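You operate a simulated robot arm through the tools that you are given. There is no shell and no other tool.

You are at the controls of a simulated robot arm. One attempt, no reset.

JOB
Press the red-shielded bearing into housing 26 with the grey plug.
Fine: housing in the seat on the press table; flush, at depth 13 as set; let the lever back up; leave the plug on it, table in and guard shut; the other bearing and housings, white plug and rubber rings stay.

Only the result counts: the job must be done as asked and must still hold three seconds after the hand-in. Knocking over, shifting, dropping, spilling or breaking anything else fails it.

ROBOT AND FRAMES
A 6-joint arm with a two-finger gripper, fixed in place. Base frame: the origin is on the floor under the middle of its stand, x ahead of it, y to its left, z up. Units: mm, rad, N and s.
It reaches about 1572 mm from its shoulder. Its first joint turns from -2.897 to 2.897 rad. Payload 2.45 kg.
Tool frame: the origin (TCP) lies between the finger pads and is the grasp point; the fingertips stand 20 mm ahead of it; z points along the fingers, y is the line along which they close. The gripper opens to 140 mm; its body begins 168 mm behind the TCP.
Orientation is that of the tool frame in the base frame, as [roll, pitch, yaw] about the fixed x, y, z axes, in that order (R = Rz(yaw) Ry(pitch) Rx(roll)). With the fingers straight down and closing along the base's y, the tool's x points along the base's -x, its y along +y and its z along -z.

CONTROLS
- The arm moves only by the tool play_rows. Its argument "rows" is a list of rows, each a list of 3 entries, a list of its own where there are three numbers: the shift along the tool's x, y, z in units of 250 mm (1.0 is 250 mm), then the turn, a rotation vector about the tool's x, y, z in units of 45 degrees (1.0 is 45 degrees), then the opening in per cent of the stroke, from 0 (shut) to 100 (fully open). In form: [[[dx, dy, dz], [ax, ay, az], hand], ...]. A call has 1 to 20 rows; each row is the pose to reach, as a shift and turn from the pose commanded when the call began, along the tool's axes at that moment. A call with a number of a shift or a turn outside -1 to 1 is refused whole. Each row takes 0.2 s and may step no farther than 50 mm and 0.15 rad from the row before; otherwise, or with a gripper value out of range, the whole call is refused. Where a pose cannot be reached the arm comes as near as it can. A force on the tool above 40 N (or 10 N above the force at the start of the call, whichever is more), or a blocked arm, ends the call early, and 0.2 s more pass. Each finger travels about 45 mm/s and halts on what it meets, pressing with about 43 N; the grip force reading is that of the motor and also rises with nothing between the fingers. The clock runs only during rows and for 0.2 s after the last one: add rows that repeat a pose to give the fingers time. It gives the time, the measured TCP pose, the force on the tool (base axes), the opening and the grip force at its end, in the units of the frame above (readings bear some noise), with the torque about the TCP (base axes, N m) and any sound that the robot's microphone picked up.
- Cameras (640 x 400 px; columns grow to the right, rows downward): "scene" is fixed at [401.6, -500.3, 1550.1]; the picture's right is [0.66, -0.75, 0.00], its down [-0.30, -0.27, -0.91] and it looks along [0.69, 0.60, -0.40] (base axes); focal length 214 px, centre (320, 200). "wrist" rides on the gripper at [78, 11, -209] in the tool frame; the picture's right is [-0.14, 0.99, 0.00], its down [-0.92, -0.13, -0.37] and it looks along [-0.37, -0.05, 0.93] (tool axes); focal length 280 px, centre (320, 200). There is no depth. A picture from a camera that has moved, and an enlarged one, comes with that camera's place and axes in the base frame and with its lens.
- grab_frame(camera): a new picture of that camera. No time passes.
- enlarge(camera, box): a new picture of the part [left, top, right, bottom] of that camera's present view, enlarged. No time passes.
- job_done(): hands the job in; it is judged then, once.

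Nothing tells you positions but the pictures and the camera data. Unless the task says otherwise, let go and move clear before handing in.

The tools are called after "Emit:" as a command line: name --argument value ..., lists and objects as JSON in quotes. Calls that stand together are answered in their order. play_rows: Moves the arm, as the interface text tells. Its arguments: {"type":"object","properties":{"rows":{"type":"array"}},"required":["rows"]} The other tools are called the same way: grab_frame (camera) takes a picture; enlarge (camera, box) takes an enlarged picture of a part of a camera's view; job_done () hands the job in.

At the start:

```text
time_s: 0.0
tcp_pos: [554.4, -110.0, 1538.3]
tool_rot: [-3.141, 0.001, 3.141]
force: [-0.1, -0.3, 0.8]
torque: [0.03, -0.02, -0.02]
gripper_width: 140.0
grasp_force: 0.1
```

scene: 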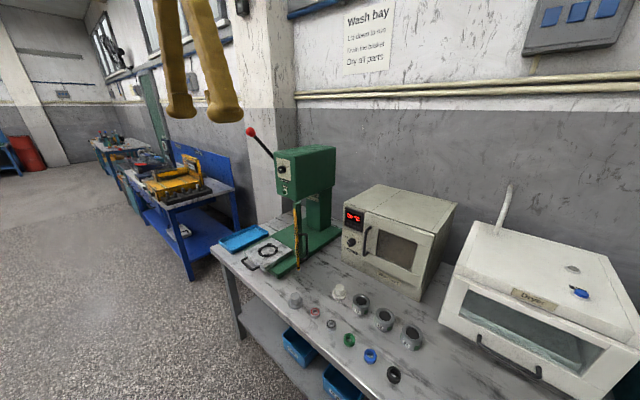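
wrist: 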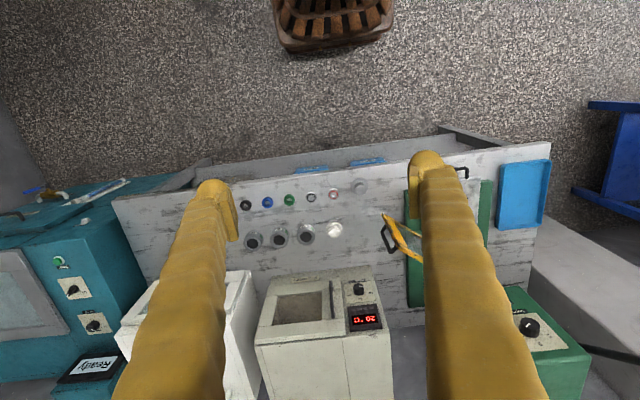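

I see a bench with a green arbor press, an oven, a washer, and a set of housings, plugs, bearings and rings. I'll look closer before moving anything.

Emit:
enlarge --camera "scene" --box '[270, 270, 430, 390]'

Emit:
enlarge --camera "scene" --box '[210, 120, 370, 290]'

Emit:
enlarge --camera "wrist" --box '[220, 160, 400, 270]'

Emit:
enlarge --camera "wrist" --box '[360, 130, 600, 390]'

```text
3.33 times, centred on (350, 330) of scene
camera zoom: at [401.6, -500.3, 1550.1], right [0.66, -0.75, 0.0], down [-0.3, -0.27, -0.91], along [0.69, 0.6, -0.4], focal length 715 px, centre (220, -233)
```

zoom: 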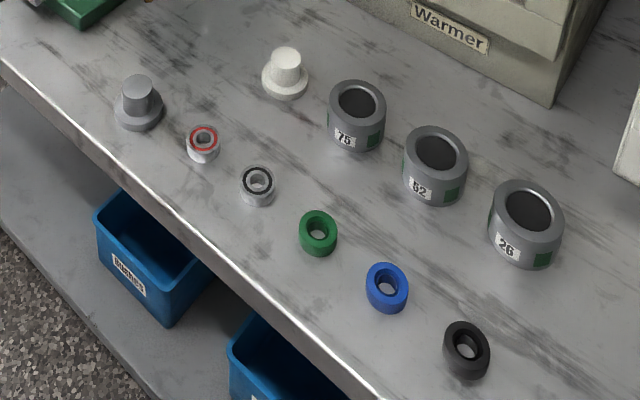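

```text
2.35 times, centred on (290, 205) of scene
camera zoom: at [401.6, -500.3, 1550.1], right [0.66, -0.75, 0.0], down [-0.3, -0.27, -0.91], along [0.69, 0.6, -0.4], focal length 505 px, centre (391, 188)
```

zoom: 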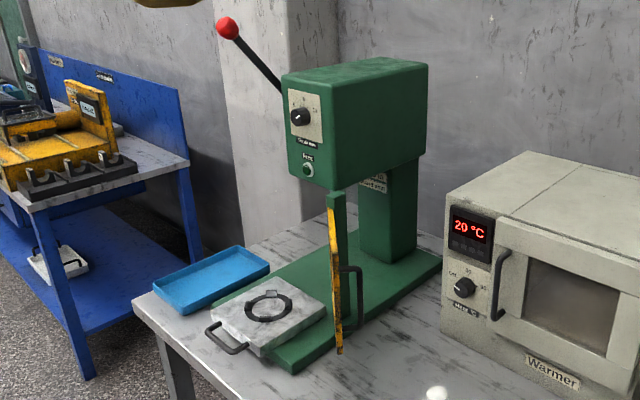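

```text
3.56 times, centred on (310, 215) of wrist
camera zoom: at [476.5, -99.7, 1747.4], right [0.14, 0.99, 0.0], down [0.92, -0.13, 0.37], along [0.37, -0.05, -0.93], focal length 997 px, centre (356, 147)
```

zoom: 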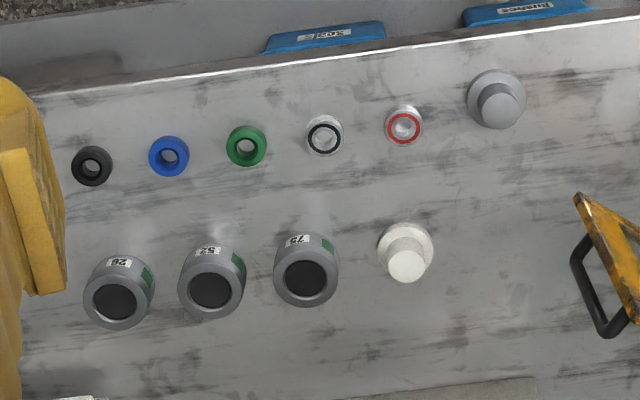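

```text
1.54 times, centred on (480, 260) of wrist
camera zoom: at [476.5, -99.7, 1747.4], right [0.14, 0.99, 0.0], down [0.92, -0.13, 0.37], along [0.37, -0.05, -0.93], focal length 431 px, centre (74, 108)
```

zoom: 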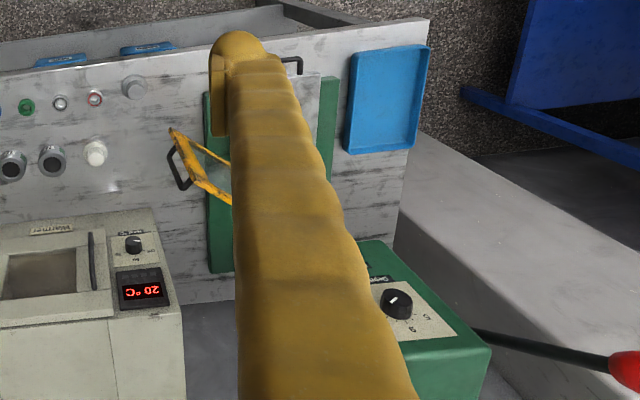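

The press has a table with a handle, a knob on its head, a guard and a lever. I'll zoom in on its labels and parts.

Emit:
enlarge --camera "scene" --box '[270, 145, 320, 180]'

Emit:
enlarge --camera "scene" --box '[270, 178, 350, 228]'

Emit:
enlarge --camera "scene" --box '[220, 220, 350, 290]'

Emit:
enlarge --camera "scene" --box '[335, 0, 415, 80]'

Emit:
enlarge --camera "wrist" --box '[490, 290, 590, 360]'

Emit:
enlarge --camera "scene" --box '[230, 110, 340, 180]'

```text
11.43 times, centred on (295, 162) of scene
camera zoom: at [401.6, -500.3, 1550.1], right [0.66, -0.75, 0.0], down [-0.3, -0.27, -0.91], along [0.69, 0.6, -0.4], focal length 2451 px, centre (606, 629)
```

zoom: 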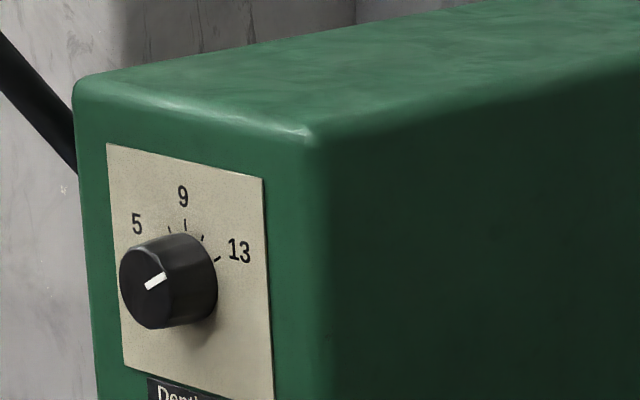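

```text
8.00 times, centred on (310, 203) of scene
camera zoom: at [401.6, -500.3, 1550.1], right [0.66, -0.75, 0.0], down [-0.3, -0.27, -0.91], along [0.69, 0.6, -0.4], focal length 1716 px, centre (400, 176)
```

zoom: 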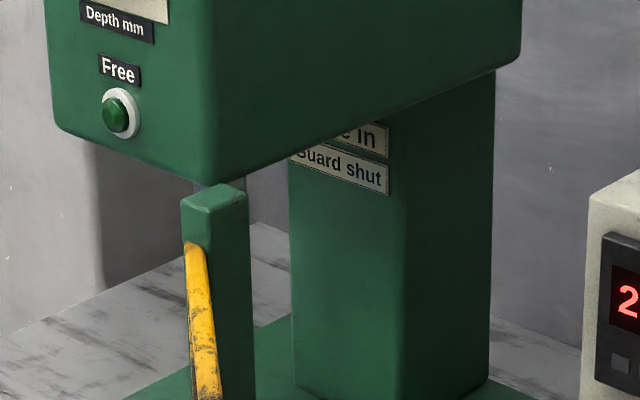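

```text
4.92 times, centred on (285, 255) of scene
camera zoom: at [401.6, -500.3, 1550.1], right [0.66, -0.75, 0.0], down [-0.3, -0.27, -0.91], along [0.69, 0.6, -0.4], focal length 1056 px, centre (492, -71)
```

zoom: 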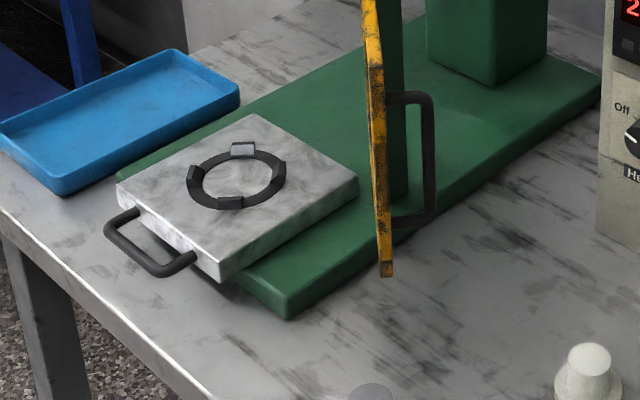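

```text
5.00 times, centred on (375, 40) of scene
camera zoom: at [401.6, -500.3, 1550.1], right [0.66, -0.75, 0.0], down [-0.3, -0.27, -0.91], along [0.69, 0.6, -0.4], focal length 1072 px, centre (45, 1000)
```

zoom: 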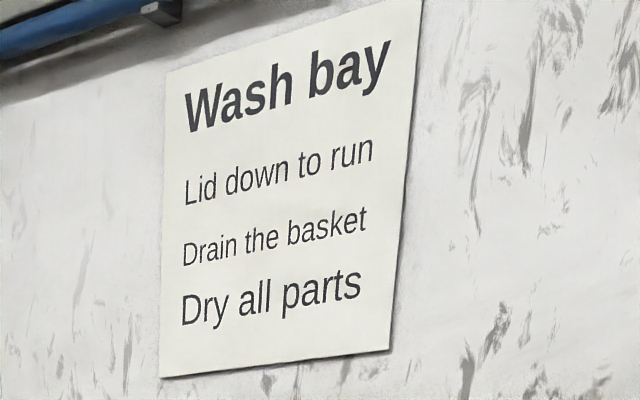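

```text
5.71 times, centred on (540, 325) of wrist
camera zoom: at [476.5, -99.7, 1747.4], right [0.14, 0.99, 0.0], down [0.92, -0.13, 0.37], along [0.37, -0.05, -0.93], focal length 1602 px, centre (-937, -514)
```

zoom: 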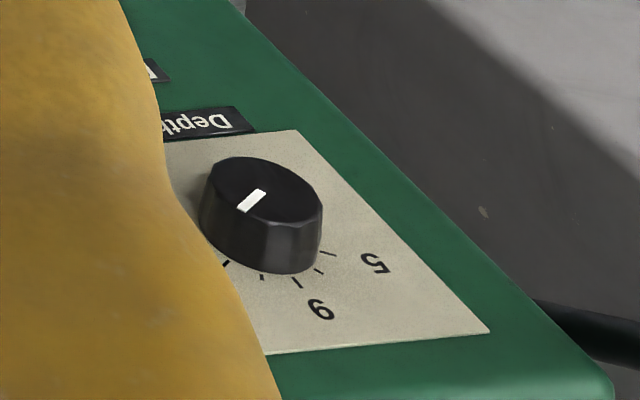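

```text
5.71 times, centred on (285, 145) of scene
camera zoom: at [401.6, -500.3, 1550.1], right [0.66, -0.75, 0.0], down [-0.3, -0.27, -0.91], along [0.69, 0.6, -0.4], focal length 1226 px, centre (520, 514)
```

zoom: 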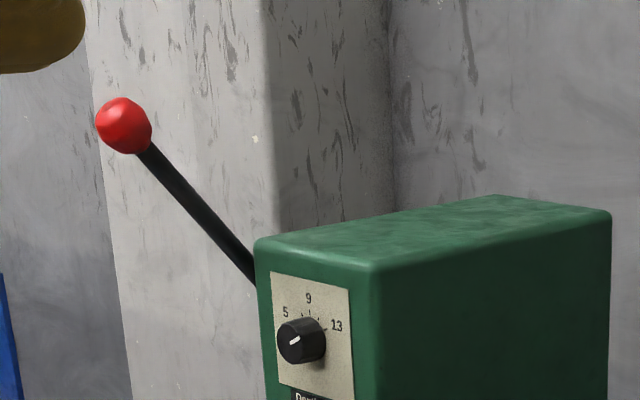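

The knob mark points at 13 already, the table is pulled out with its seat near (920, 320), and the housings stand near y = -415 to -230. I'll move over the press to view the table, guard and lever from closer.

Emit:
play_rows --rows '[[[-0.1, 0.117, 0.068], [0, 0, 0], 100], [[-0.2, 0.234, 0.136], [0, 0, 0], 100], [[-0.3, 0.351, 0.204], [0, 0, 0], 100], [[-0.4, 0.468, 0.272], [0, 0, 0], 100], [[-0.5, 0.585, 0.34], [0, 0, 0], 100], [[-0.6, 0.702, 0.408], [0, 0, 0], 100], [[-0.6, 0.82, 0.476], [0, 0, 0], 100]]'

```text
time_s: 1.6
tcp_pos: [704.3, 95.5, 1418.9]
tool_rot: [3.142, 0.0, -3.142]
force: [0.0, 0.1, -1.1]
torque: [0.01, -0.01, 0.03]
gripper_width: 139.9
grasp_force: 0.1
```

The arm moves freely and tracks exactly. I'll take pictures from here.

Emit:
grab_frame --camera "wrist"

Emit:
grab_frame --camera "scene"

```text
taken
camera wrist: at [625.4, 105.9, 1629.3], right [0.14, 0.99, 0.0], down [0.92, -0.13, 0.37], along [0.37, -0.05, -0.93], focal length 280 px, centre (320, 200)
```

wrist: 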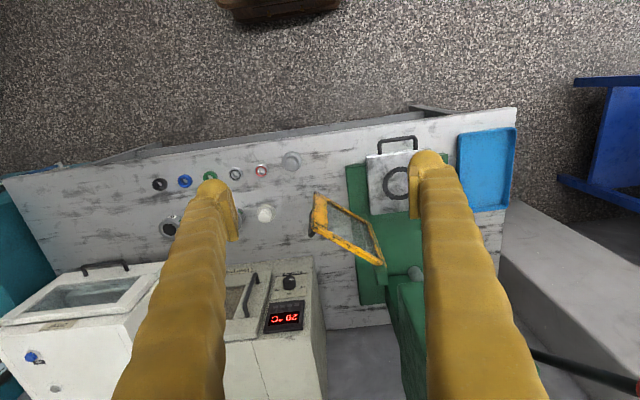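

```text
taken
```

scene: 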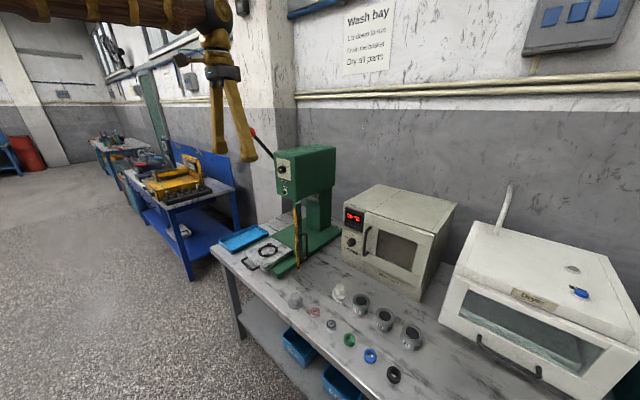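

Emit:
enlarge --camera "wrist" --box '[290, 120, 450, 320]'

Emit:
enlarge --camera "scene" --box '[250, 180, 350, 280]'

```text
2.00 times, centred on (370, 220) of wrist
camera zoom: at [625.4, 105.9, 1629.3], right [0.14, 0.99, 0.0], down [0.92, -0.13, 0.37], along [0.37, -0.05, -0.93], focal length 561 px, centre (220, 160)
```

zoom: 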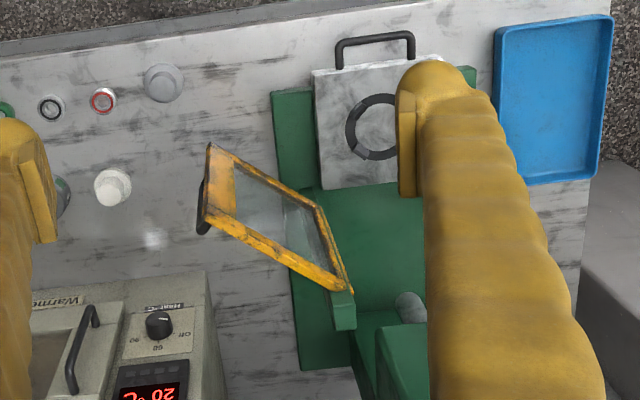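

```text
4.00 times, centred on (300, 230) of scene
camera zoom: at [401.6, -500.3, 1550.1], right [0.66, -0.75, 0.0], down [-0.3, -0.27, -0.91], along [0.69, 0.6, -0.4], focal length 858 px, centre (400, 80)
```

zoom: 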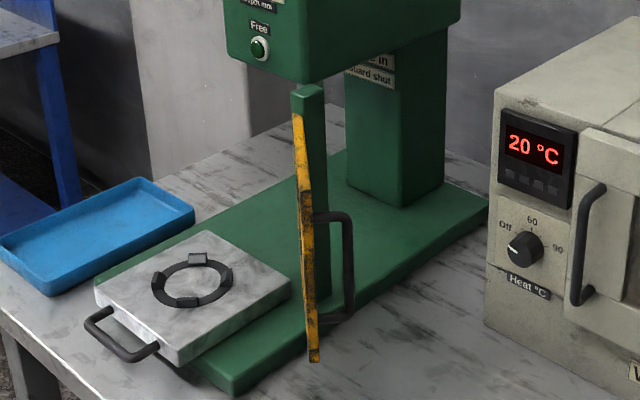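

The guard is a framed window hinged on a post near (1022, 191), swung open towards -x/-y with its handle on the outer face. I'll shift further in y to see the table seat between the fingers.

Emit:
play_rows --rows '[[[0, 0.19, 0], [0, 0, 0], 100], [[0, 0.38, 0], [0, 0, 0], 100], [[0, 0.57, 0], [0, 0, 0], 100], [[0, 0.76, 0], [0, 0, 0], 100], [[0, 0.9, 0.0], [0, 0, 0], 100]]'

Emit:
grab_frame --camera "wrist"

```text
time_s: 2.8
tcp_pos: [704.6, 320.1, 1419.6]
tool_rot: [3.141, -0.001, 3.141]
force: [0.5, 0.5, 0.7]
torque: [0.03, -0.06, -0.02]
gripper_width: 140.0
grasp_force: 0.0
```

```text
taken
camera wrist: at [625.9, 330.8, 1628.8], right [0.14, 0.99, 0.0], down [0.92, -0.13, 0.37], along [0.36, -0.05, -0.93], focal length 280 px, centre (320, 200)
```

wrist: 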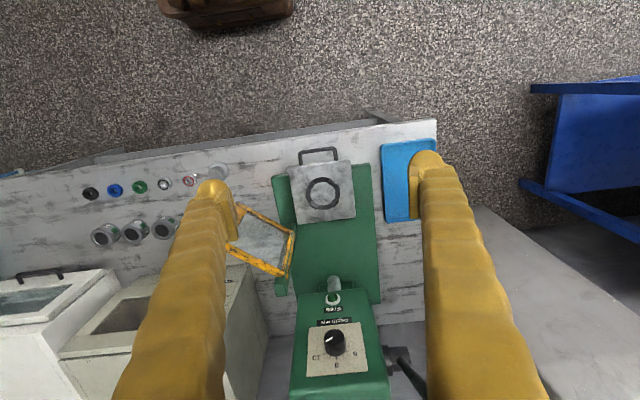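

Emit:
enlarge --camera "wrist" --box '[260, 140, 400, 240]'

Emit:
enlarge --camera "wrist" --box '[230, 200, 440, 400]'

Emit:
enlarge --camera "wrist" --box '[290, 260, 390, 390]'

Emit:
enlarge --camera "wrist" --box '[60, 160, 250, 270]'

```text
4.00 times, centred on (330, 190) of wrist
camera zoom: at [625.9, 330.8, 1628.8], right [0.14, 0.99, 0.0], down [0.92, -0.13, 0.37], along [0.36, -0.05, -0.93], focal length 1122 px, centre (280, 240)
```

zoom: 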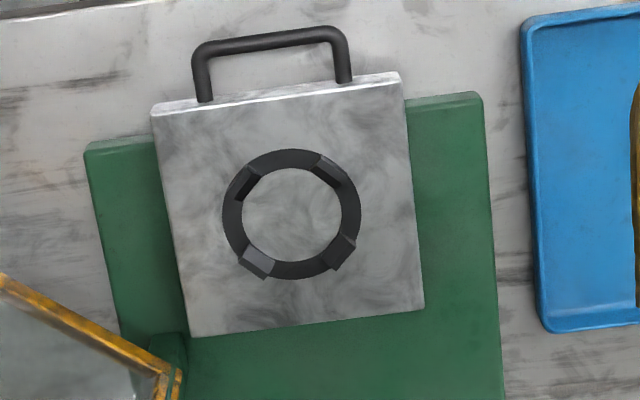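

```text
2.00 times, centred on (335, 300) of wrist
camera zoom: at [625.9, 330.8, 1628.8], right [0.14, 0.99, 0.0], down [0.92, -0.13, 0.37], along [0.36, -0.05, -0.93], focal length 561 px, centre (290, 0)
```

zoom: 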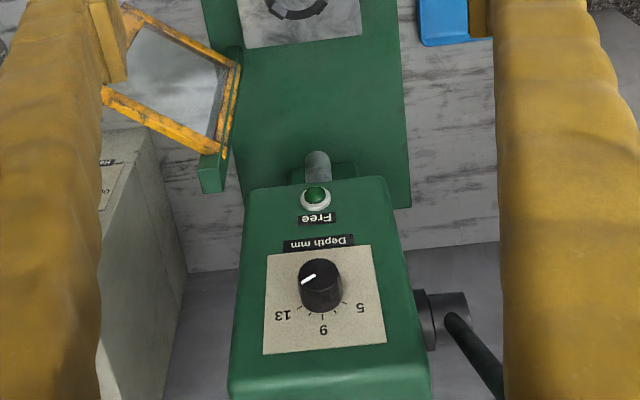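

```text
3.08 times, centred on (340, 325) of wrist
camera zoom: at [625.9, 330.8, 1628.8], right [0.14, 0.99, 0.0], down [0.92, -0.13, 0.37], along [0.36, -0.05, -0.93], focal length 863 px, centre (258, -185)
```

zoom: 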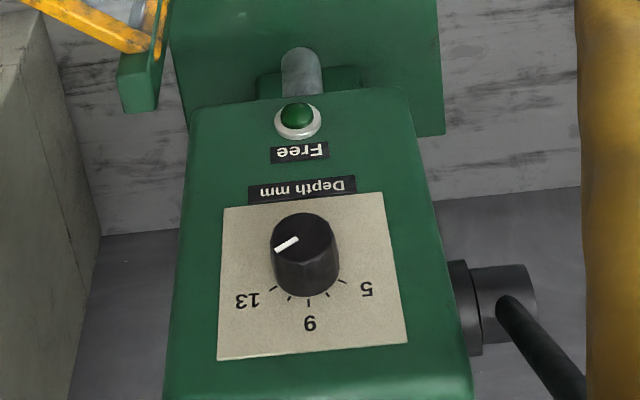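

```text
3.37 times, centred on (155, 215) of wrist
camera zoom: at [625.9, 330.8, 1628.8], right [0.14, 0.99, 0.0], down [0.92, -0.13, 0.37], along [0.36, -0.05, -0.93], focal length 944 px, centre (876, 150)
```

zoom: 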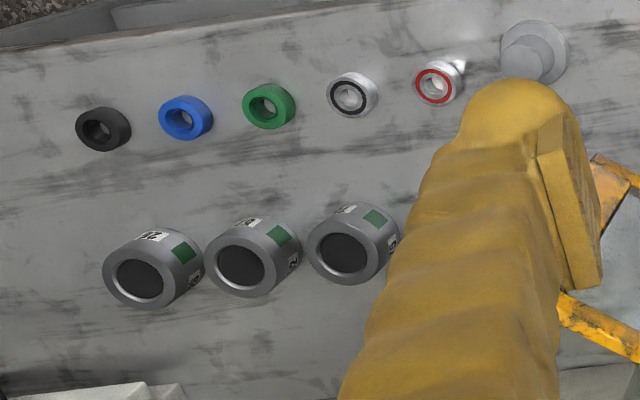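

The dial mark is on 13, a green "Free" lamp is on the head, and the seat ring is at about (906, 300, 874). I'll go over to the housings and bearings for a closer view.

Emit:
play_rows --rows '[[[0, -0.19, 0], [0, 0, 0], 100], [[0, -0.38, 0], [0, 0, 0], 100], [[0, -0.57, 0], [0, 0, 0], 100], [[0, -0.76, 0], [0, 0, 0], 100], [[0, -0.95, 0.0], [0, 0, 0], 100]]'

Emit:
play_rows --rows '[[[-0.06, -0.16, 0.09], [0, 0, 0], 100], [[-0.12, -0.32, 0.18], [0, 0, 0], 100], [[-0.18, -0.48, 0.27], [0, 0, 0], 100], [[-0.24, -0.64, 0.36], [0, 0, 0], 100], [[-0.3, -0.8, 0.45], [0, 0, 0], 100], [[-0.36, -0.96, 0.54], [0, 0, 0], 100]]'

Emit:
play_rows --rows '[[[0, -0.09, 0.15], [0, 0, 0], 100], [[0, -0.18, 0.3], [0, 0, 0], 100], [[0, -0.27, 0.45], [0, 0, 0], 100], [[0, -0.36, 0.6], [0, 0, 0], 100]]'

Emit:
grab_frame --camera "wrist"

Emit:
grab_frame --camera "scene"

```text
time_s: 4.0
tcp_pos: [705.0, 81.2, 1417.9]
tool_rot: [-3.141, 0.0, -3.139]
force: [0.4, -0.5, -0.2]
torque: [0.0, -0.01, 0.03]
gripper_width: 140.1
grasp_force: 0.1
```

```text
time_s: 5.4
tcp_pos: [794.2, -157.1, 1284.2]
tool_rot: [3.14, 0.001, -3.139]
force: [-0.5, -0.3, 0.8]
torque: [0.01, -0.07, 0.02]
gripper_width: 140.0
grasp_force: 0.1
```

```text
time_s: 6.4
tcp_pos: [795.4, -246.9, 1133.6]
tool_rot: [3.141, 0.001, 3.141]
force: [-0.6, 0.5, 1.5]
torque: [-0.04, -0.02, 0.01]
gripper_width: 140.1
grasp_force: 0.0
```

```text
taken
camera wrist: at [717.3, -236.2, 1342.2], right [0.14, 0.99, 0.0], down [0.92, -0.13, 0.37], along [0.37, -0.05, -0.93], focal length 280 px, centre (320, 200)
```

wrist: 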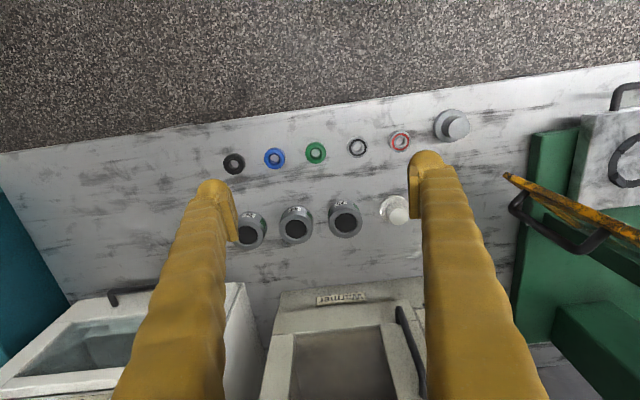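

```text
taken
```

scene: 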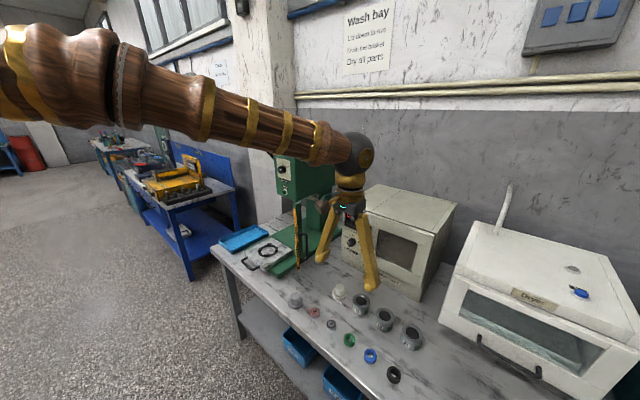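

Emit:
enlarge --camera "wrist" --box '[210, 90, 370, 190]'

Emit:
enlarge --camera "wrist" --box '[230, 180, 390, 280]'

Emit:
enlarge --camera "wrist" --box '[340, 90, 500, 190]'

```text
4.00 times, centred on (290, 140) of wrist
camera zoom: at [717.3, -236.2, 1342.2], right [0.14, 0.99, 0.0], down [0.92, -0.13, 0.37], along [0.37, -0.05, -0.93], focal length 1122 px, centre (440, 440)
```

zoom: 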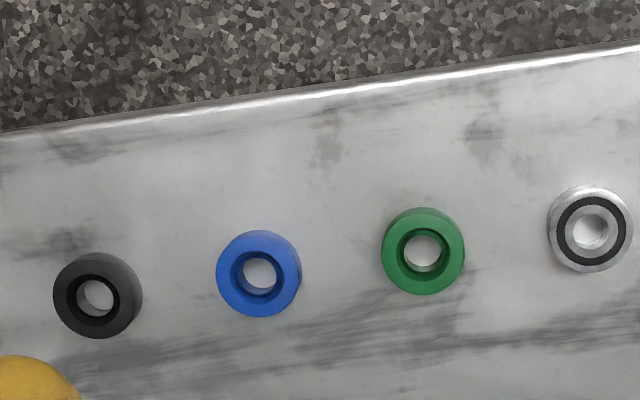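

```text
4.00 times, centred on (310, 230) of wrist
camera zoom: at [717.3, -236.2, 1342.2], right [0.14, 0.99, 0.0], down [0.92, -0.13, 0.37], along [0.37, -0.05, -0.93], focal length 1122 px, centre (360, 80)
```

zoom: 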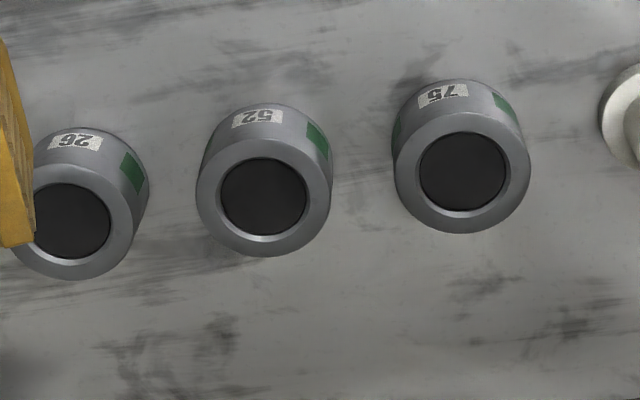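

```text
4.00 times, centred on (420, 140) of wrist
camera zoom: at [717.3, -236.2, 1342.2], right [0.14, 0.99, 0.0], down [0.92, -0.13, 0.37], along [0.37, -0.05, -0.93], focal length 1122 px, centre (-80, 440)
```

zoom: 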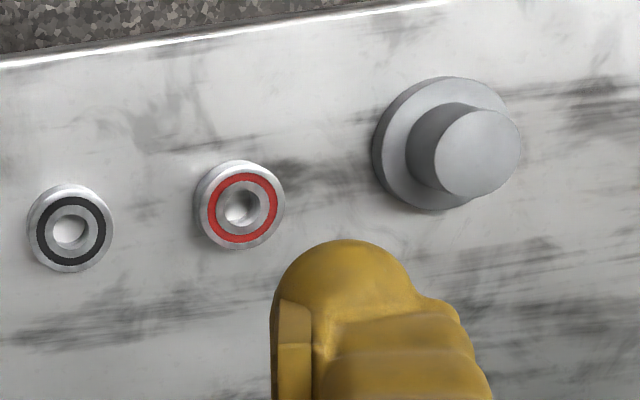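

Part positions so far: housing 26 near (965, -415), red bearing near (831, -101), grey plug near (815, -9), with the bench at about z 806. The gaps in y are narrow, so I'll turn the gripper 90° to close along x.

Emit:
play_rows --rows '[[[0, 0, 0], [0, 0, 0.166], 100], [[0, 0, 0], [0, 0, 0.332], 100], [[0, 0, 0], [0, 0, 0.5], 100], [[0, 0, 0], [0, 0, 0.666], 100], [[0, 0, 0], [0, 0, 0.832], 100], [[0, 0, 0], [0, 0, 1.0], 100]]'

Emit:
play_rows --rows '[[[0, 0, 0], [0, 0, 0.166], 100], [[0, 0, 0], [0, 0, 0.332], 100], [[0, 0, 0], [0, 0, 0.5], 100], [[0, 0, 0], [0, 0, 0.666], 100], [[0, 0, 0], [0, 0, 0.832], 100], [[0, 0, 0], [0, 0, 1.0], 100]]'

```text
time_s: 7.8
tcp_pos: [796.1, -246.7, 1133.6]
tool_rot: [3.141, 0.001, 2.354]
force: [-0.6, 0.1, 0.9]
torque: [-0.04, 0.01, -0.01]
gripper_width: 140.1
grasp_force: 0.0
```

```text
time_s: 9.2
tcp_pos: [795.4, -248.4, 1133.8]
tool_rot: [-3.141, 0.001, 1.569]
force: [-0.3, 0.2, -0.1]
torque: [-0.01, -0.02, -0.01]
gripper_width: 140.1
grasp_force: 0.0
```

Now the fingers close along x and tool x is base +y. I'll move above housing 26 and look down at it.

Emit:
play_rows --rows '[[[-0.1, 0.113, 0.05], [0, 0, 0], 100], [[-0.2, 0.226, 0.1], [0, 0, 0], 100], [[-0.3, 0.339, 0.15], [0, 0, 0], 100], [[-0.4, 0.452, 0.2], [0, 0, 0], 100], [[-0.5, 0.565, 0.27], [0, 0, 0], 100], [[-0.6, 0.68, 0.332], [0, 0, 0], 100]]'

Emit:
grab_frame --camera "wrist"

Emit:
grab_frame --camera "scene"

```text
time_s: 10.6
tcp_pos: [965.8, -395.7, 1052.7]
tool_rot: [3.14, 0.0, 1.569]
force: [0.4, 0.3, 0.2]
torque: [-0.01, -0.01, 0.0]
gripper_width: 140.3
grasp_force: 0.1
```

```text
taken
camera wrist: at [976.5, -319.1, 1261.9], right [0.99, -0.14, 0.0], down [-0.13, -0.92, 0.37], along [-0.05, -0.37, -0.93], focal length 280 px, centre (320, 200)
```

wrist: 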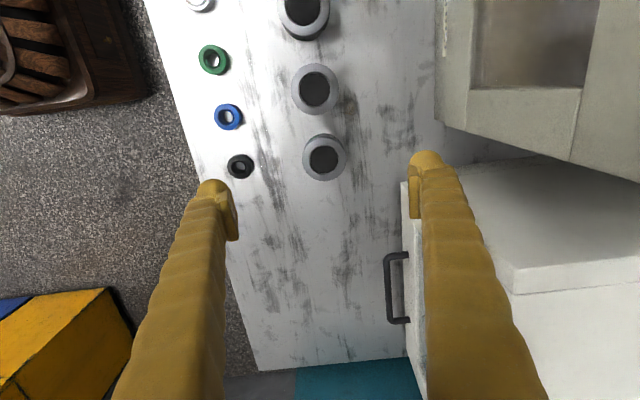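

```text
taken
```

scene: 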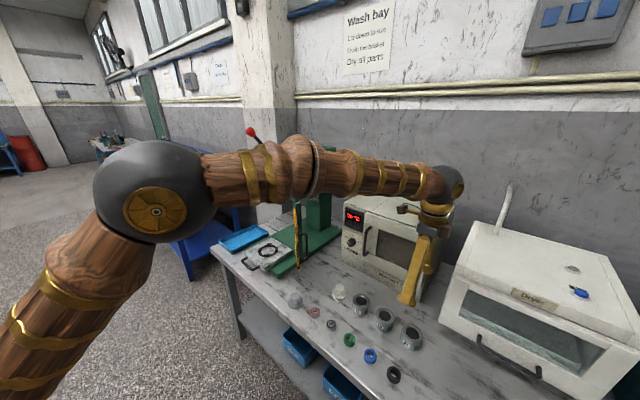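

Emit:
enlarge --camera "wrist" --box '[280, 110, 380, 190]'

Emit:
enlarge --camera "wrist" --box '[180, 0, 360, 190]'

```text
5.00 times, centred on (330, 150) of wrist
camera zoom: at [976.5, -319.1, 1261.9], right [0.99, -0.14, 0.0], down [-0.13, -0.92, 0.37], along [-0.05, -0.37, -0.93], focal length 1402 px, centre (270, 450)
```

zoom: 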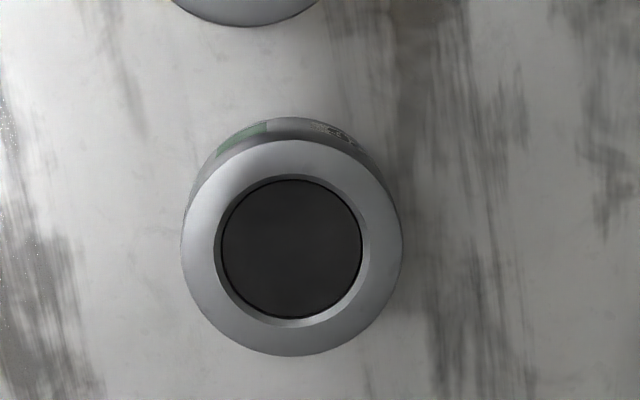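

```text
2.11 times, centred on (270, 95) of wrist
camera zoom: at [976.5, -319.1, 1261.9], right [0.99, -0.14, 0.0], down [-0.13, -0.92, 0.37], along [-0.05, -0.37, -0.93], focal length 590 px, centre (425, 421)
```

zoom: 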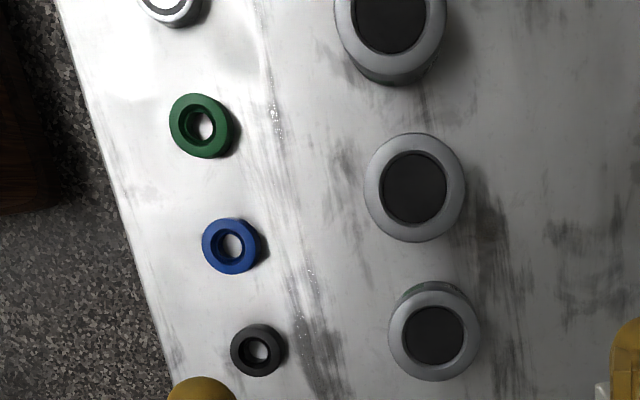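

Housing 26 comes out at about (969, -419), OD about 65, bore about 42. I'll centre over it, narrow the opening a little and drop halfway to refine its height.

Emit:
play_rows --rows '[[[-0.048, 0.006, 0.1], [0, 0, 0], 85], [[-0.096, 0.013, 0.2], [0, 0, 0], 75], [[-0.096, 0.013, 0.3], [0, 0, 0], 75], [[-0.096, 0.013, 0.4], [0, 0, 0], 75], [[-0.096, 0.013, 0.4], [0, 0, 0], 75]]'

Emit:
grab_frame --camera "wrist"

Emit:
enlarge --camera "wrist" --box '[240, 70, 400, 190]'

Emit:
enlarge --camera "scene" --box '[340, 180, 480, 370]'

```text
time_s: 11.8
tcp_pos: [968.3, -421.7, 950.7]
tool_rot: [-3.14, -0.001, 1.57]
force: [0.0, -0.1, 0.1]
torque: [-0.01, 0.03, -0.04]
gripper_width: 104.9
grasp_force: 0.2
```

```text
taken
camera wrist: at [979.0, -343.5, 1160.5], right [0.99, -0.14, 0.0], down [-0.13, -0.92, 0.37], along [-0.05, -0.37, -0.93], focal length 280 px, centre (320, 200)
```

wrist: 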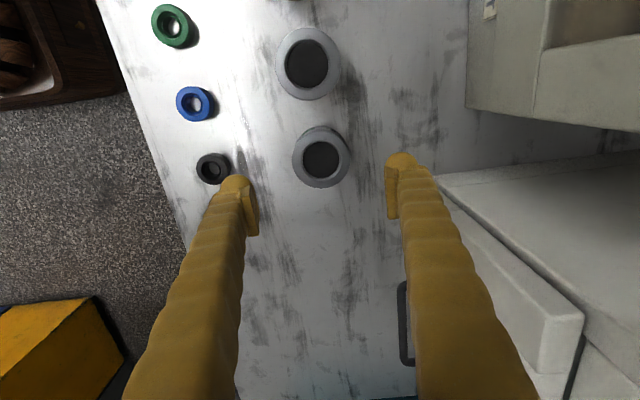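

```text
3.33 times, centred on (320, 130) of wrist
camera zoom: at [979.0, -343.5, 1160.5], right [0.99, -0.14, 0.0], down [-0.13, -0.92, 0.37], along [-0.05, -0.37, -0.93], focal length 935 px, centre (320, 433)
```

zoom: 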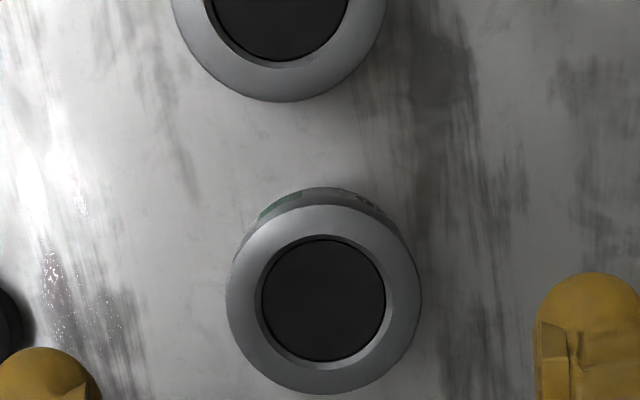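

```text
2.11 times, centred on (410, 275) of scene
camera zoom: at [401.6, -500.3, 1550.1], right [0.66, -0.75, 0.0], down [-0.3, -0.27, -0.91], along [0.69, 0.6, -0.4], focal length 452 px, centre (130, 42)
```

zoom: 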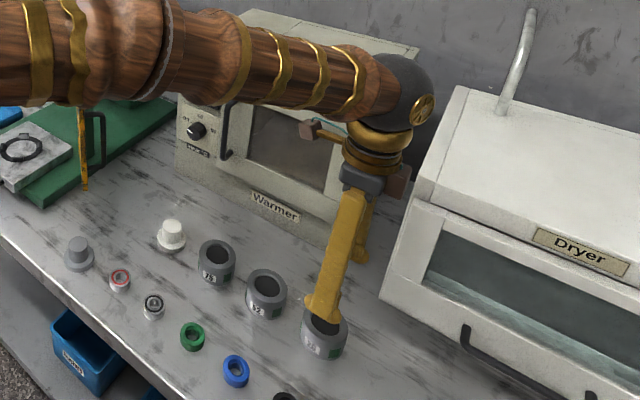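

Housing top is near z 850 at (969.5, -418). I'll make the small correction and descend in steps around it.

Emit:
play_rows --rows '[[[0.014, 0.005, 0.1], [0, 0, 0], 75], [[0.014, 0.005, 0.2], [0, 0, 0], 75], [[0.014, 0.005, 0.3], [0, 0, 0], 75], [[0.014, 0.005, 0.36], [0, 0, 0], 75]]'

Emit:
grab_frame --camera "wrist"

Emit:
enlarge --camera "scene" --box '[370, 280, 450, 370]'

```text
time_s: 12.8
tcp_pos: [970.2, -417.7, 861.2]
tool_rot: [-3.141, -0.001, 1.571]
force: [0.0, 0.4, 0.1]
torque: [0.0, -0.03, 0.02]
gripper_width: 105.1
grasp_force: 0.0
```

```text
taken
camera wrist: at [980.0, -340.0, 1070.6], right [0.99, -0.14, 0.0], down [-0.13, -0.92, 0.37], along [-0.05, -0.36, -0.93], focal length 280 px, centre (320, 200)
```

wrist: 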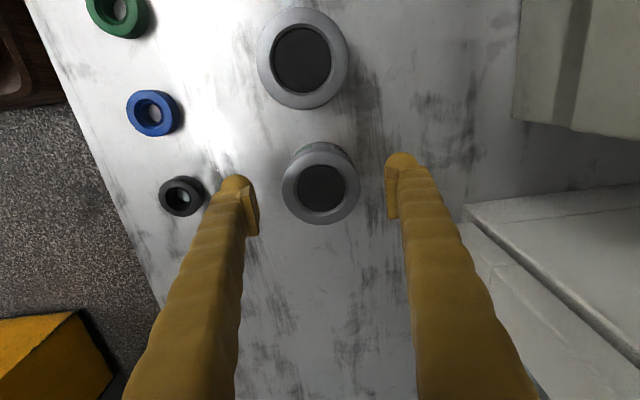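

```text
4.44 times, centred on (410, 325) of scene
camera zoom: at [401.6, -500.3, 1550.1], right [0.66, -0.75, 0.0], down [-0.3, -0.27, -0.91], along [0.69, 0.6, -0.4], focal length 953 px, centre (-80, -356)
```

zoom: 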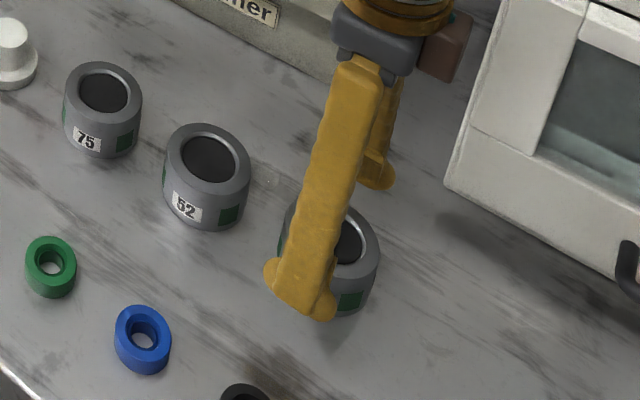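

Emit:
play_rows --rows '[[[0.006, 0.0, 0.06], [0, 0, 0], 75], [[0.006, 0.0, 0.12], [0, 0, 0], 75], [[0.006, 0.0, 0.12], [0, 0, 0], 75]]'

Emit:
grab_frame --camera "wrist"

Emit:
enlarge --camera "scene" --box '[370, 280, 450, 370]'

```text
time_s: 13.6
tcp_pos: [970.3, -417.0, 830.4]
tool_rot: [-3.141, 0.0, 1.571]
force: [0.4, -0.4, 0.6]
torque: [-0.02, 0.01, -0.03]
gripper_width: 104.9
grasp_force: 0.1
```

```text
taken
camera wrist: at [980.3, -338.8, 1040.5], right [0.99, -0.14, 0.0], down [-0.13, -0.92, 0.37], along [-0.05, -0.37, -0.93], focal length 280 px, centre (320, 200)
```

wrist: 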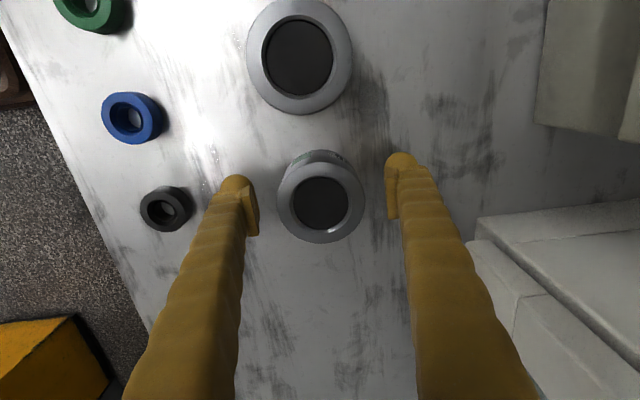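

```text
4.44 times, centred on (410, 325) of scene
camera zoom: at [401.6, -500.3, 1550.1], right [0.66, -0.75, 0.0], down [-0.3, -0.27, -0.91], along [0.69, 0.6, -0.4], focal length 953 px, centre (-80, -356)
```

zoom: 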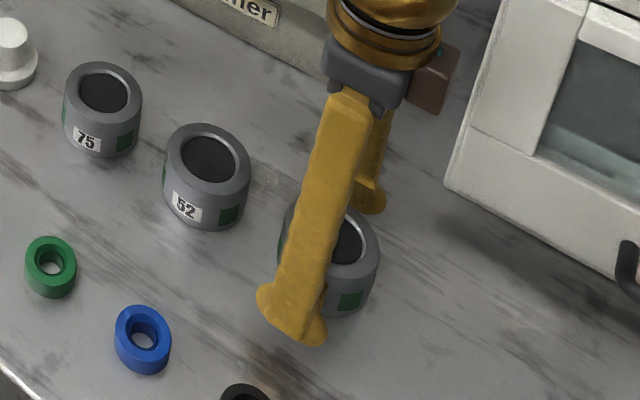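

The housing is centred between the fingers. Closing on it now.

Emit:
play_rows --rows '[[[0, 0, 0], [0, 0, 0], 60], [[0, 0, 0], [0, 0, 0], 50], [[0, 0, 0], [0, 0, 0], 40], [[0, 0, 0], [0, 0, 0], 35], [[0, 0, 0], [0, 0, 0], 35], [[0, 0, 0], [0, 0, 0], 35]]'

Emit:
grab_frame --camera "wrist"

```text
time_s: 15.0
tcp_pos: [969.9, -416.2, 830.5]
tool_rot: [-3.141, -0.001, 1.57]
force: [1.0, 0.4, 0.0]
torque: [-0.01, -0.03, 0.05]
gripper_width: 68.0
grasp_force: 43.1
```

```text
taken
camera wrist: at [980.3, -338.8, 1040.5], right [0.99, -0.14, 0.0], down [-0.13, -0.92, 0.37], along [-0.05, -0.37, -0.93], focal length 280 px, centre (320, 200)
```

wrist: 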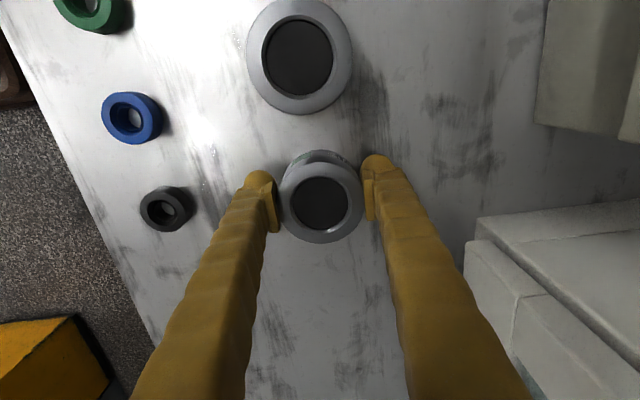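

Gripped at 68 mm. Lifting a little to check the hold.

Emit:
play_rows --rows '[[[0, 0, -0.04], [0, 0, 0], 35], [[0, 0, -0.12], [0, 0, 0], 35], [[0, 0, -0.24], [0, 0, 0], 35], [[0, 0, -0.4], [0, 0, 0], 35]]'

Emit:
grab_frame --camera "wrist"

Emit:
enlarge --camera "scene" --box '[340, 200, 460, 370]'

```text
time_s: 16.0
tcp_pos: [969.1, -416.9, 929.3]
tool_rot: [-3.141, -0.001, 1.57]
force: [1.1, -0.1, -4.2]
torque: [0.02, 0.03, 0.01]
gripper_width: 68.0
grasp_force: 43.1
```

```text
taken
camera wrist: at [980.0, -338.6, 1139.3], right [0.99, -0.14, 0.0], down [-0.13, -0.92, 0.37], along [-0.05, -0.36, -0.93], focal length 280 px, centre (320, 200)
```

wrist: 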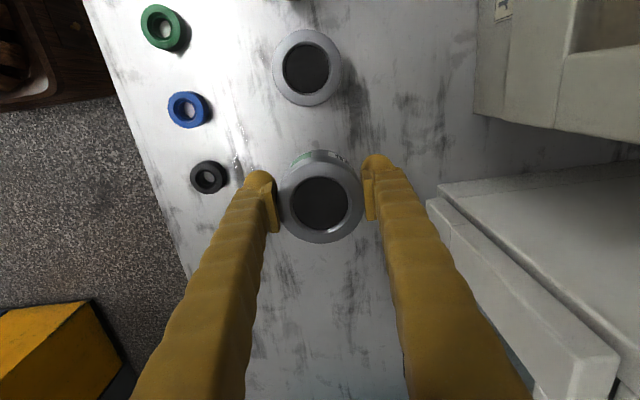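

```text
2.35 times, centred on (400, 285) of scene
camera zoom: at [401.6, -500.3, 1550.1], right [0.66, -0.75, 0.0], down [-0.3, -0.27, -0.91], along [0.69, 0.6, -0.4], focal length 505 px, centre (132, 0)
```

zoom: 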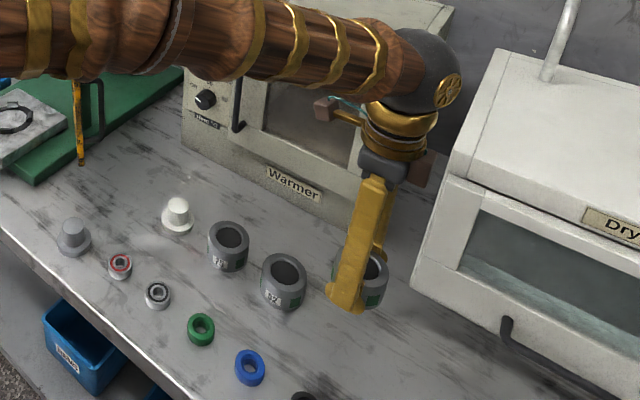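

Held well (about 4.5 N). I'll retreat towards -x, then travel +y in front of the bench items and the open guard.

Emit:
play_rows --rows '[[[0, -0.1, -0.14], [0, 0, 0], 35], [[0, -0.27, -0.24], [0, 0, 0], 35], [[0, -0.45, -0.28], [0, 0, 0], 35], [[0, -0.63, -0.28], [0, 0, 0], 35], [[0, -0.81, -0.28], [0, 0, 0], 35], [[0, -0.98, -0.28], [0, 0, 0], 35]]'

Emit:
play_rows --rows '[[[0.17, 0, 0], [0, 0, 0], 35], [[0.34, 0, 0], [0, 0, 0], 35], [[0.51, 0, 0], [0, 0, 0], 35], [[0.68, 0, 0], [0, 0, 0], 35], [[0.85, 0, 0], [0, 0, 0], 35], [[1.0, 0, 0], [0, 0, 0], 35]]'

Emit:
play_rows --rows '[[[0.17, 0, 0], [0, 0, 0], 35], [[0.34, 0, 0], [0, 0, 0], 35], [[0.51, 0, 0], [0, 0, 0], 35], [[0.68, 0, 0], [0, 0, 0], 35], [[0.85, 0, 0], [0, 0, 0], 35], [[1.0, 0, 0], [0, 0, 0], 35]]'

Emit:
grab_frame --camera "scene"

Emit:
grab_frame --camera "wrist"

```text
time_s: 17.4
tcp_pos: [724.9, -417.6, 999.9]
tool_rot: [-3.14, 0.0, 1.571]
force: [-0.1, -0.5, -4.0]
torque: [0.03, -0.06, 0.0]
gripper_width: 68.0
grasp_force: 42.8
```

```text
time_s: 18.8
tcp_pos: [725.1, -167.0, 1001.5]
tool_rot: [3.141, -0.001, 1.571]
force: [-0.9, -0.4, -3.9]
torque: [0.01, 0.04, 0.06]
gripper_width: 68.1
grasp_force: 43.1
```

```text
time_s: 20.2
tcp_pos: [724.9, 83.2, 1000.7]
tool_rot: [-3.141, 0.001, 1.571]
force: [-0.6, -0.2, -3.3]
torque: [0.01, 0.0, 0.01]
gripper_width: 68.0
grasp_force: 43.0
```

```text
taken
```

scene: 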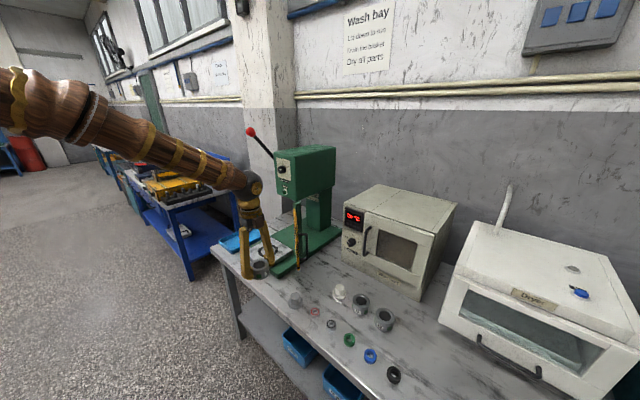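

```text
taken
camera wrist: at [735.1, 161.3, 1210.5], right [0.99, -0.14, 0.0], down [-0.13, -0.92, 0.37], along [-0.05, -0.37, -0.93], focal length 280 px, centre (320, 200)
```

wrist: 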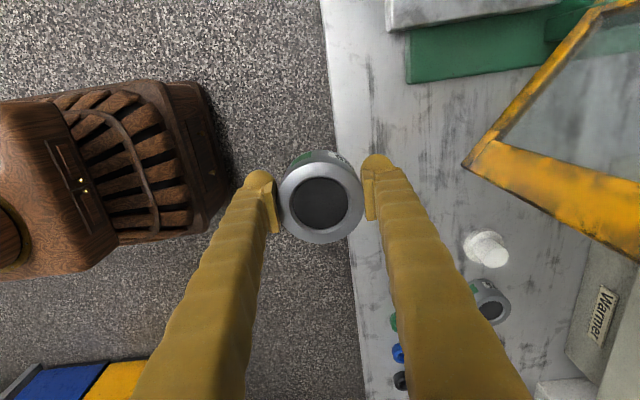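

Emit:
play_rows --rows '[[[0.17, 0, 0], [0, 0, 0], 35], [[0.34, 0, 0], [0, 0, 0], 35], [[0.51, 0, 0], [0, 0, 0], 35], [[0.68, 0, 0], [0, 0, 0], 35], [[0.867, 0, 0], [0, 0, 0], 35]]'

Emit:
grab_frame --camera "wrist"

Emit:
grab_frame --camera "scene"

```text
time_s: 21.4
tcp_pos: [724.1, 300.6, 1000.2]
tool_rot: [3.141, 0.0, 1.572]
force: [-0.9, 0.2, -3.8]
torque: [0.0, 0.01, 0.0]
gripper_width: 68.1
grasp_force: 43.4
```

```text
taken
camera wrist: at [735.3, 378.8, 1209.6], right [0.99, -0.14, 0.0], down [-0.13, -0.92, 0.37], along [-0.05, -0.37, -0.93], focal length 280 px, centre (320, 200)
```

wrist: 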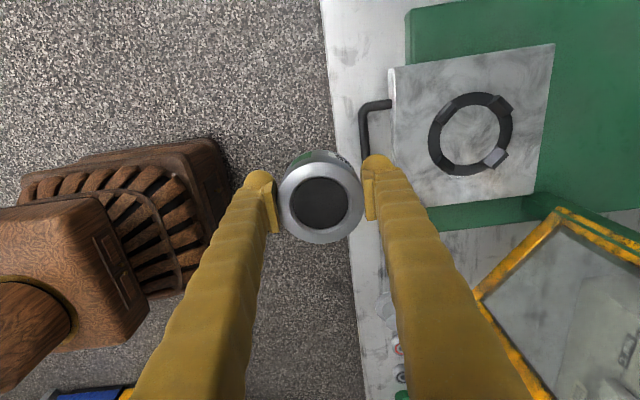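

```text
taken
```

scene: 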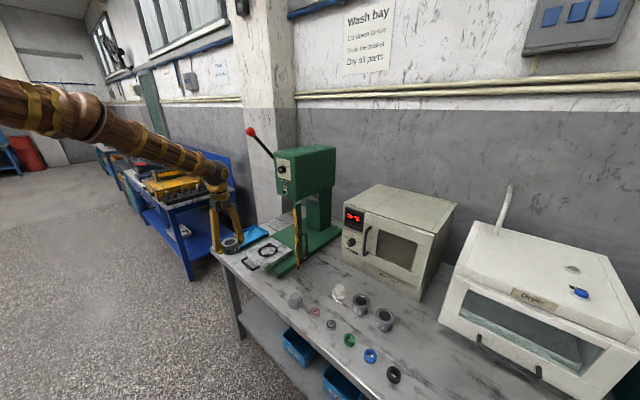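

Emit:
enlarge --camera "wrist" --box '[380, 30, 580, 210]'

Emit:
enlarge --camera "scene" --box '[220, 220, 320, 290]'

```text
2.22 times, centred on (480, 120) of wrist
camera zoom: at [735.3, 378.8, 1209.6], right [0.99, -0.14, 0.0], down [-0.13, -0.92, 0.37], along [-0.05, -0.37, -0.93], focal length 623 px, centre (-36, 378)
```

zoom: 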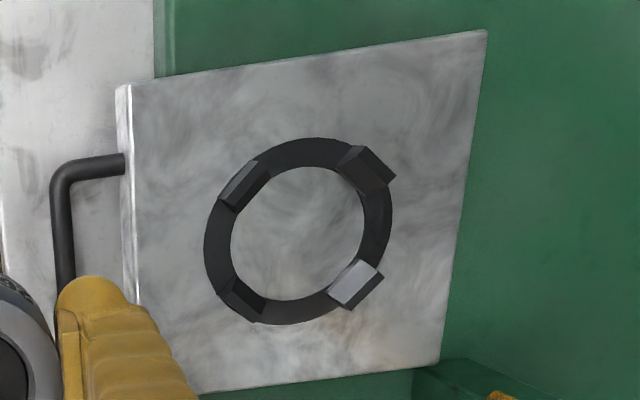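

```text
5.71 times, centred on (270, 255) of scene
camera zoom: at [401.6, -500.3, 1550.1], right [0.66, -0.75, 0.0], down [-0.3, -0.27, -0.91], along [0.69, 0.6, -0.4], focal length 1226 px, centre (606, -114)
```

zoom: 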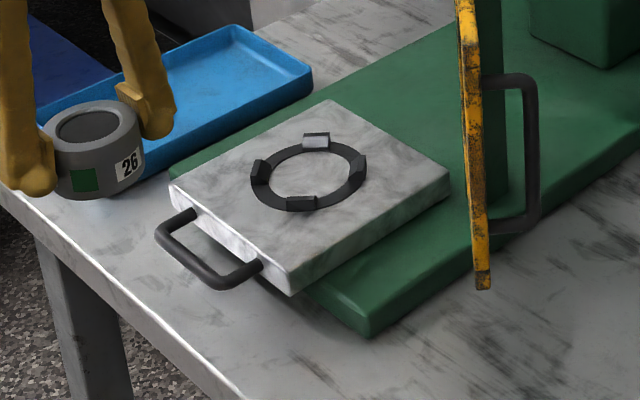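

The seat ring has four sloped guide lugs, with its centre near (907, 301). I'll stop just short of it in y so I can see it clearly from close up.

Emit:
play_rows --rows '[[[-0.05, 0.15, 0.03], [0, 0, 0], 35], [[-0.1, 0.3, 0.06], [0, 0, 0], 35], [[-0.15, 0.45, 0.09], [0, 0, 0], 35], [[-0.2, 0.6, 0.12], [0, 0, 0], 35], [[-0.26, 0.732, 0.16], [0, 0, 0], 35], [[-0.26, 0.732, 0.16], [0, 0, 0], 35]]'

Emit:
grab_frame --camera "wrist"

Emit:
grab_frame --camera "scene"

```text
time_s: 22.8
tcp_pos: [907.7, 235.3, 960.7]
tool_rot: [-3.141, 0.0, 1.571]
force: [0.0, -0.1, -3.3]
torque: [0.02, 0.0, -0.02]
gripper_width: 67.7
grasp_force: 43.5
```

```text
taken
camera wrist: at [917.6, 313.4, 1170.0], right [0.99, -0.14, 0.0], down [-0.13, -0.92, 0.37], along [-0.05, -0.37, -0.93], focal length 280 px, centre (320, 200)
```

wrist: 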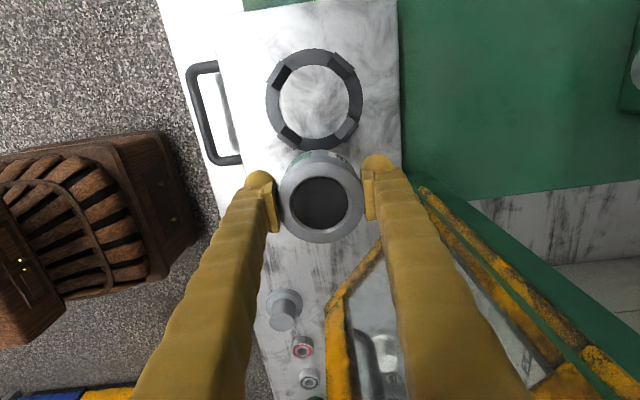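

```text
taken
```

scene: 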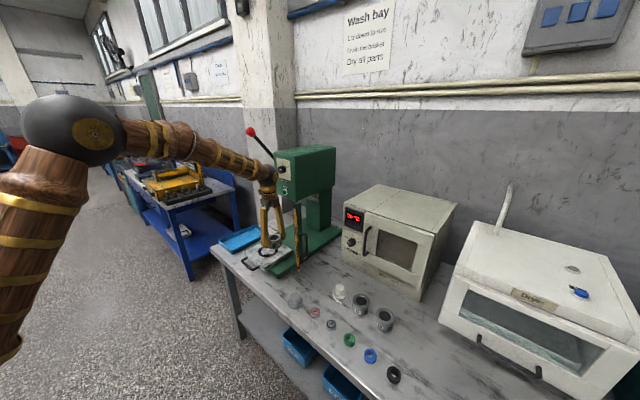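

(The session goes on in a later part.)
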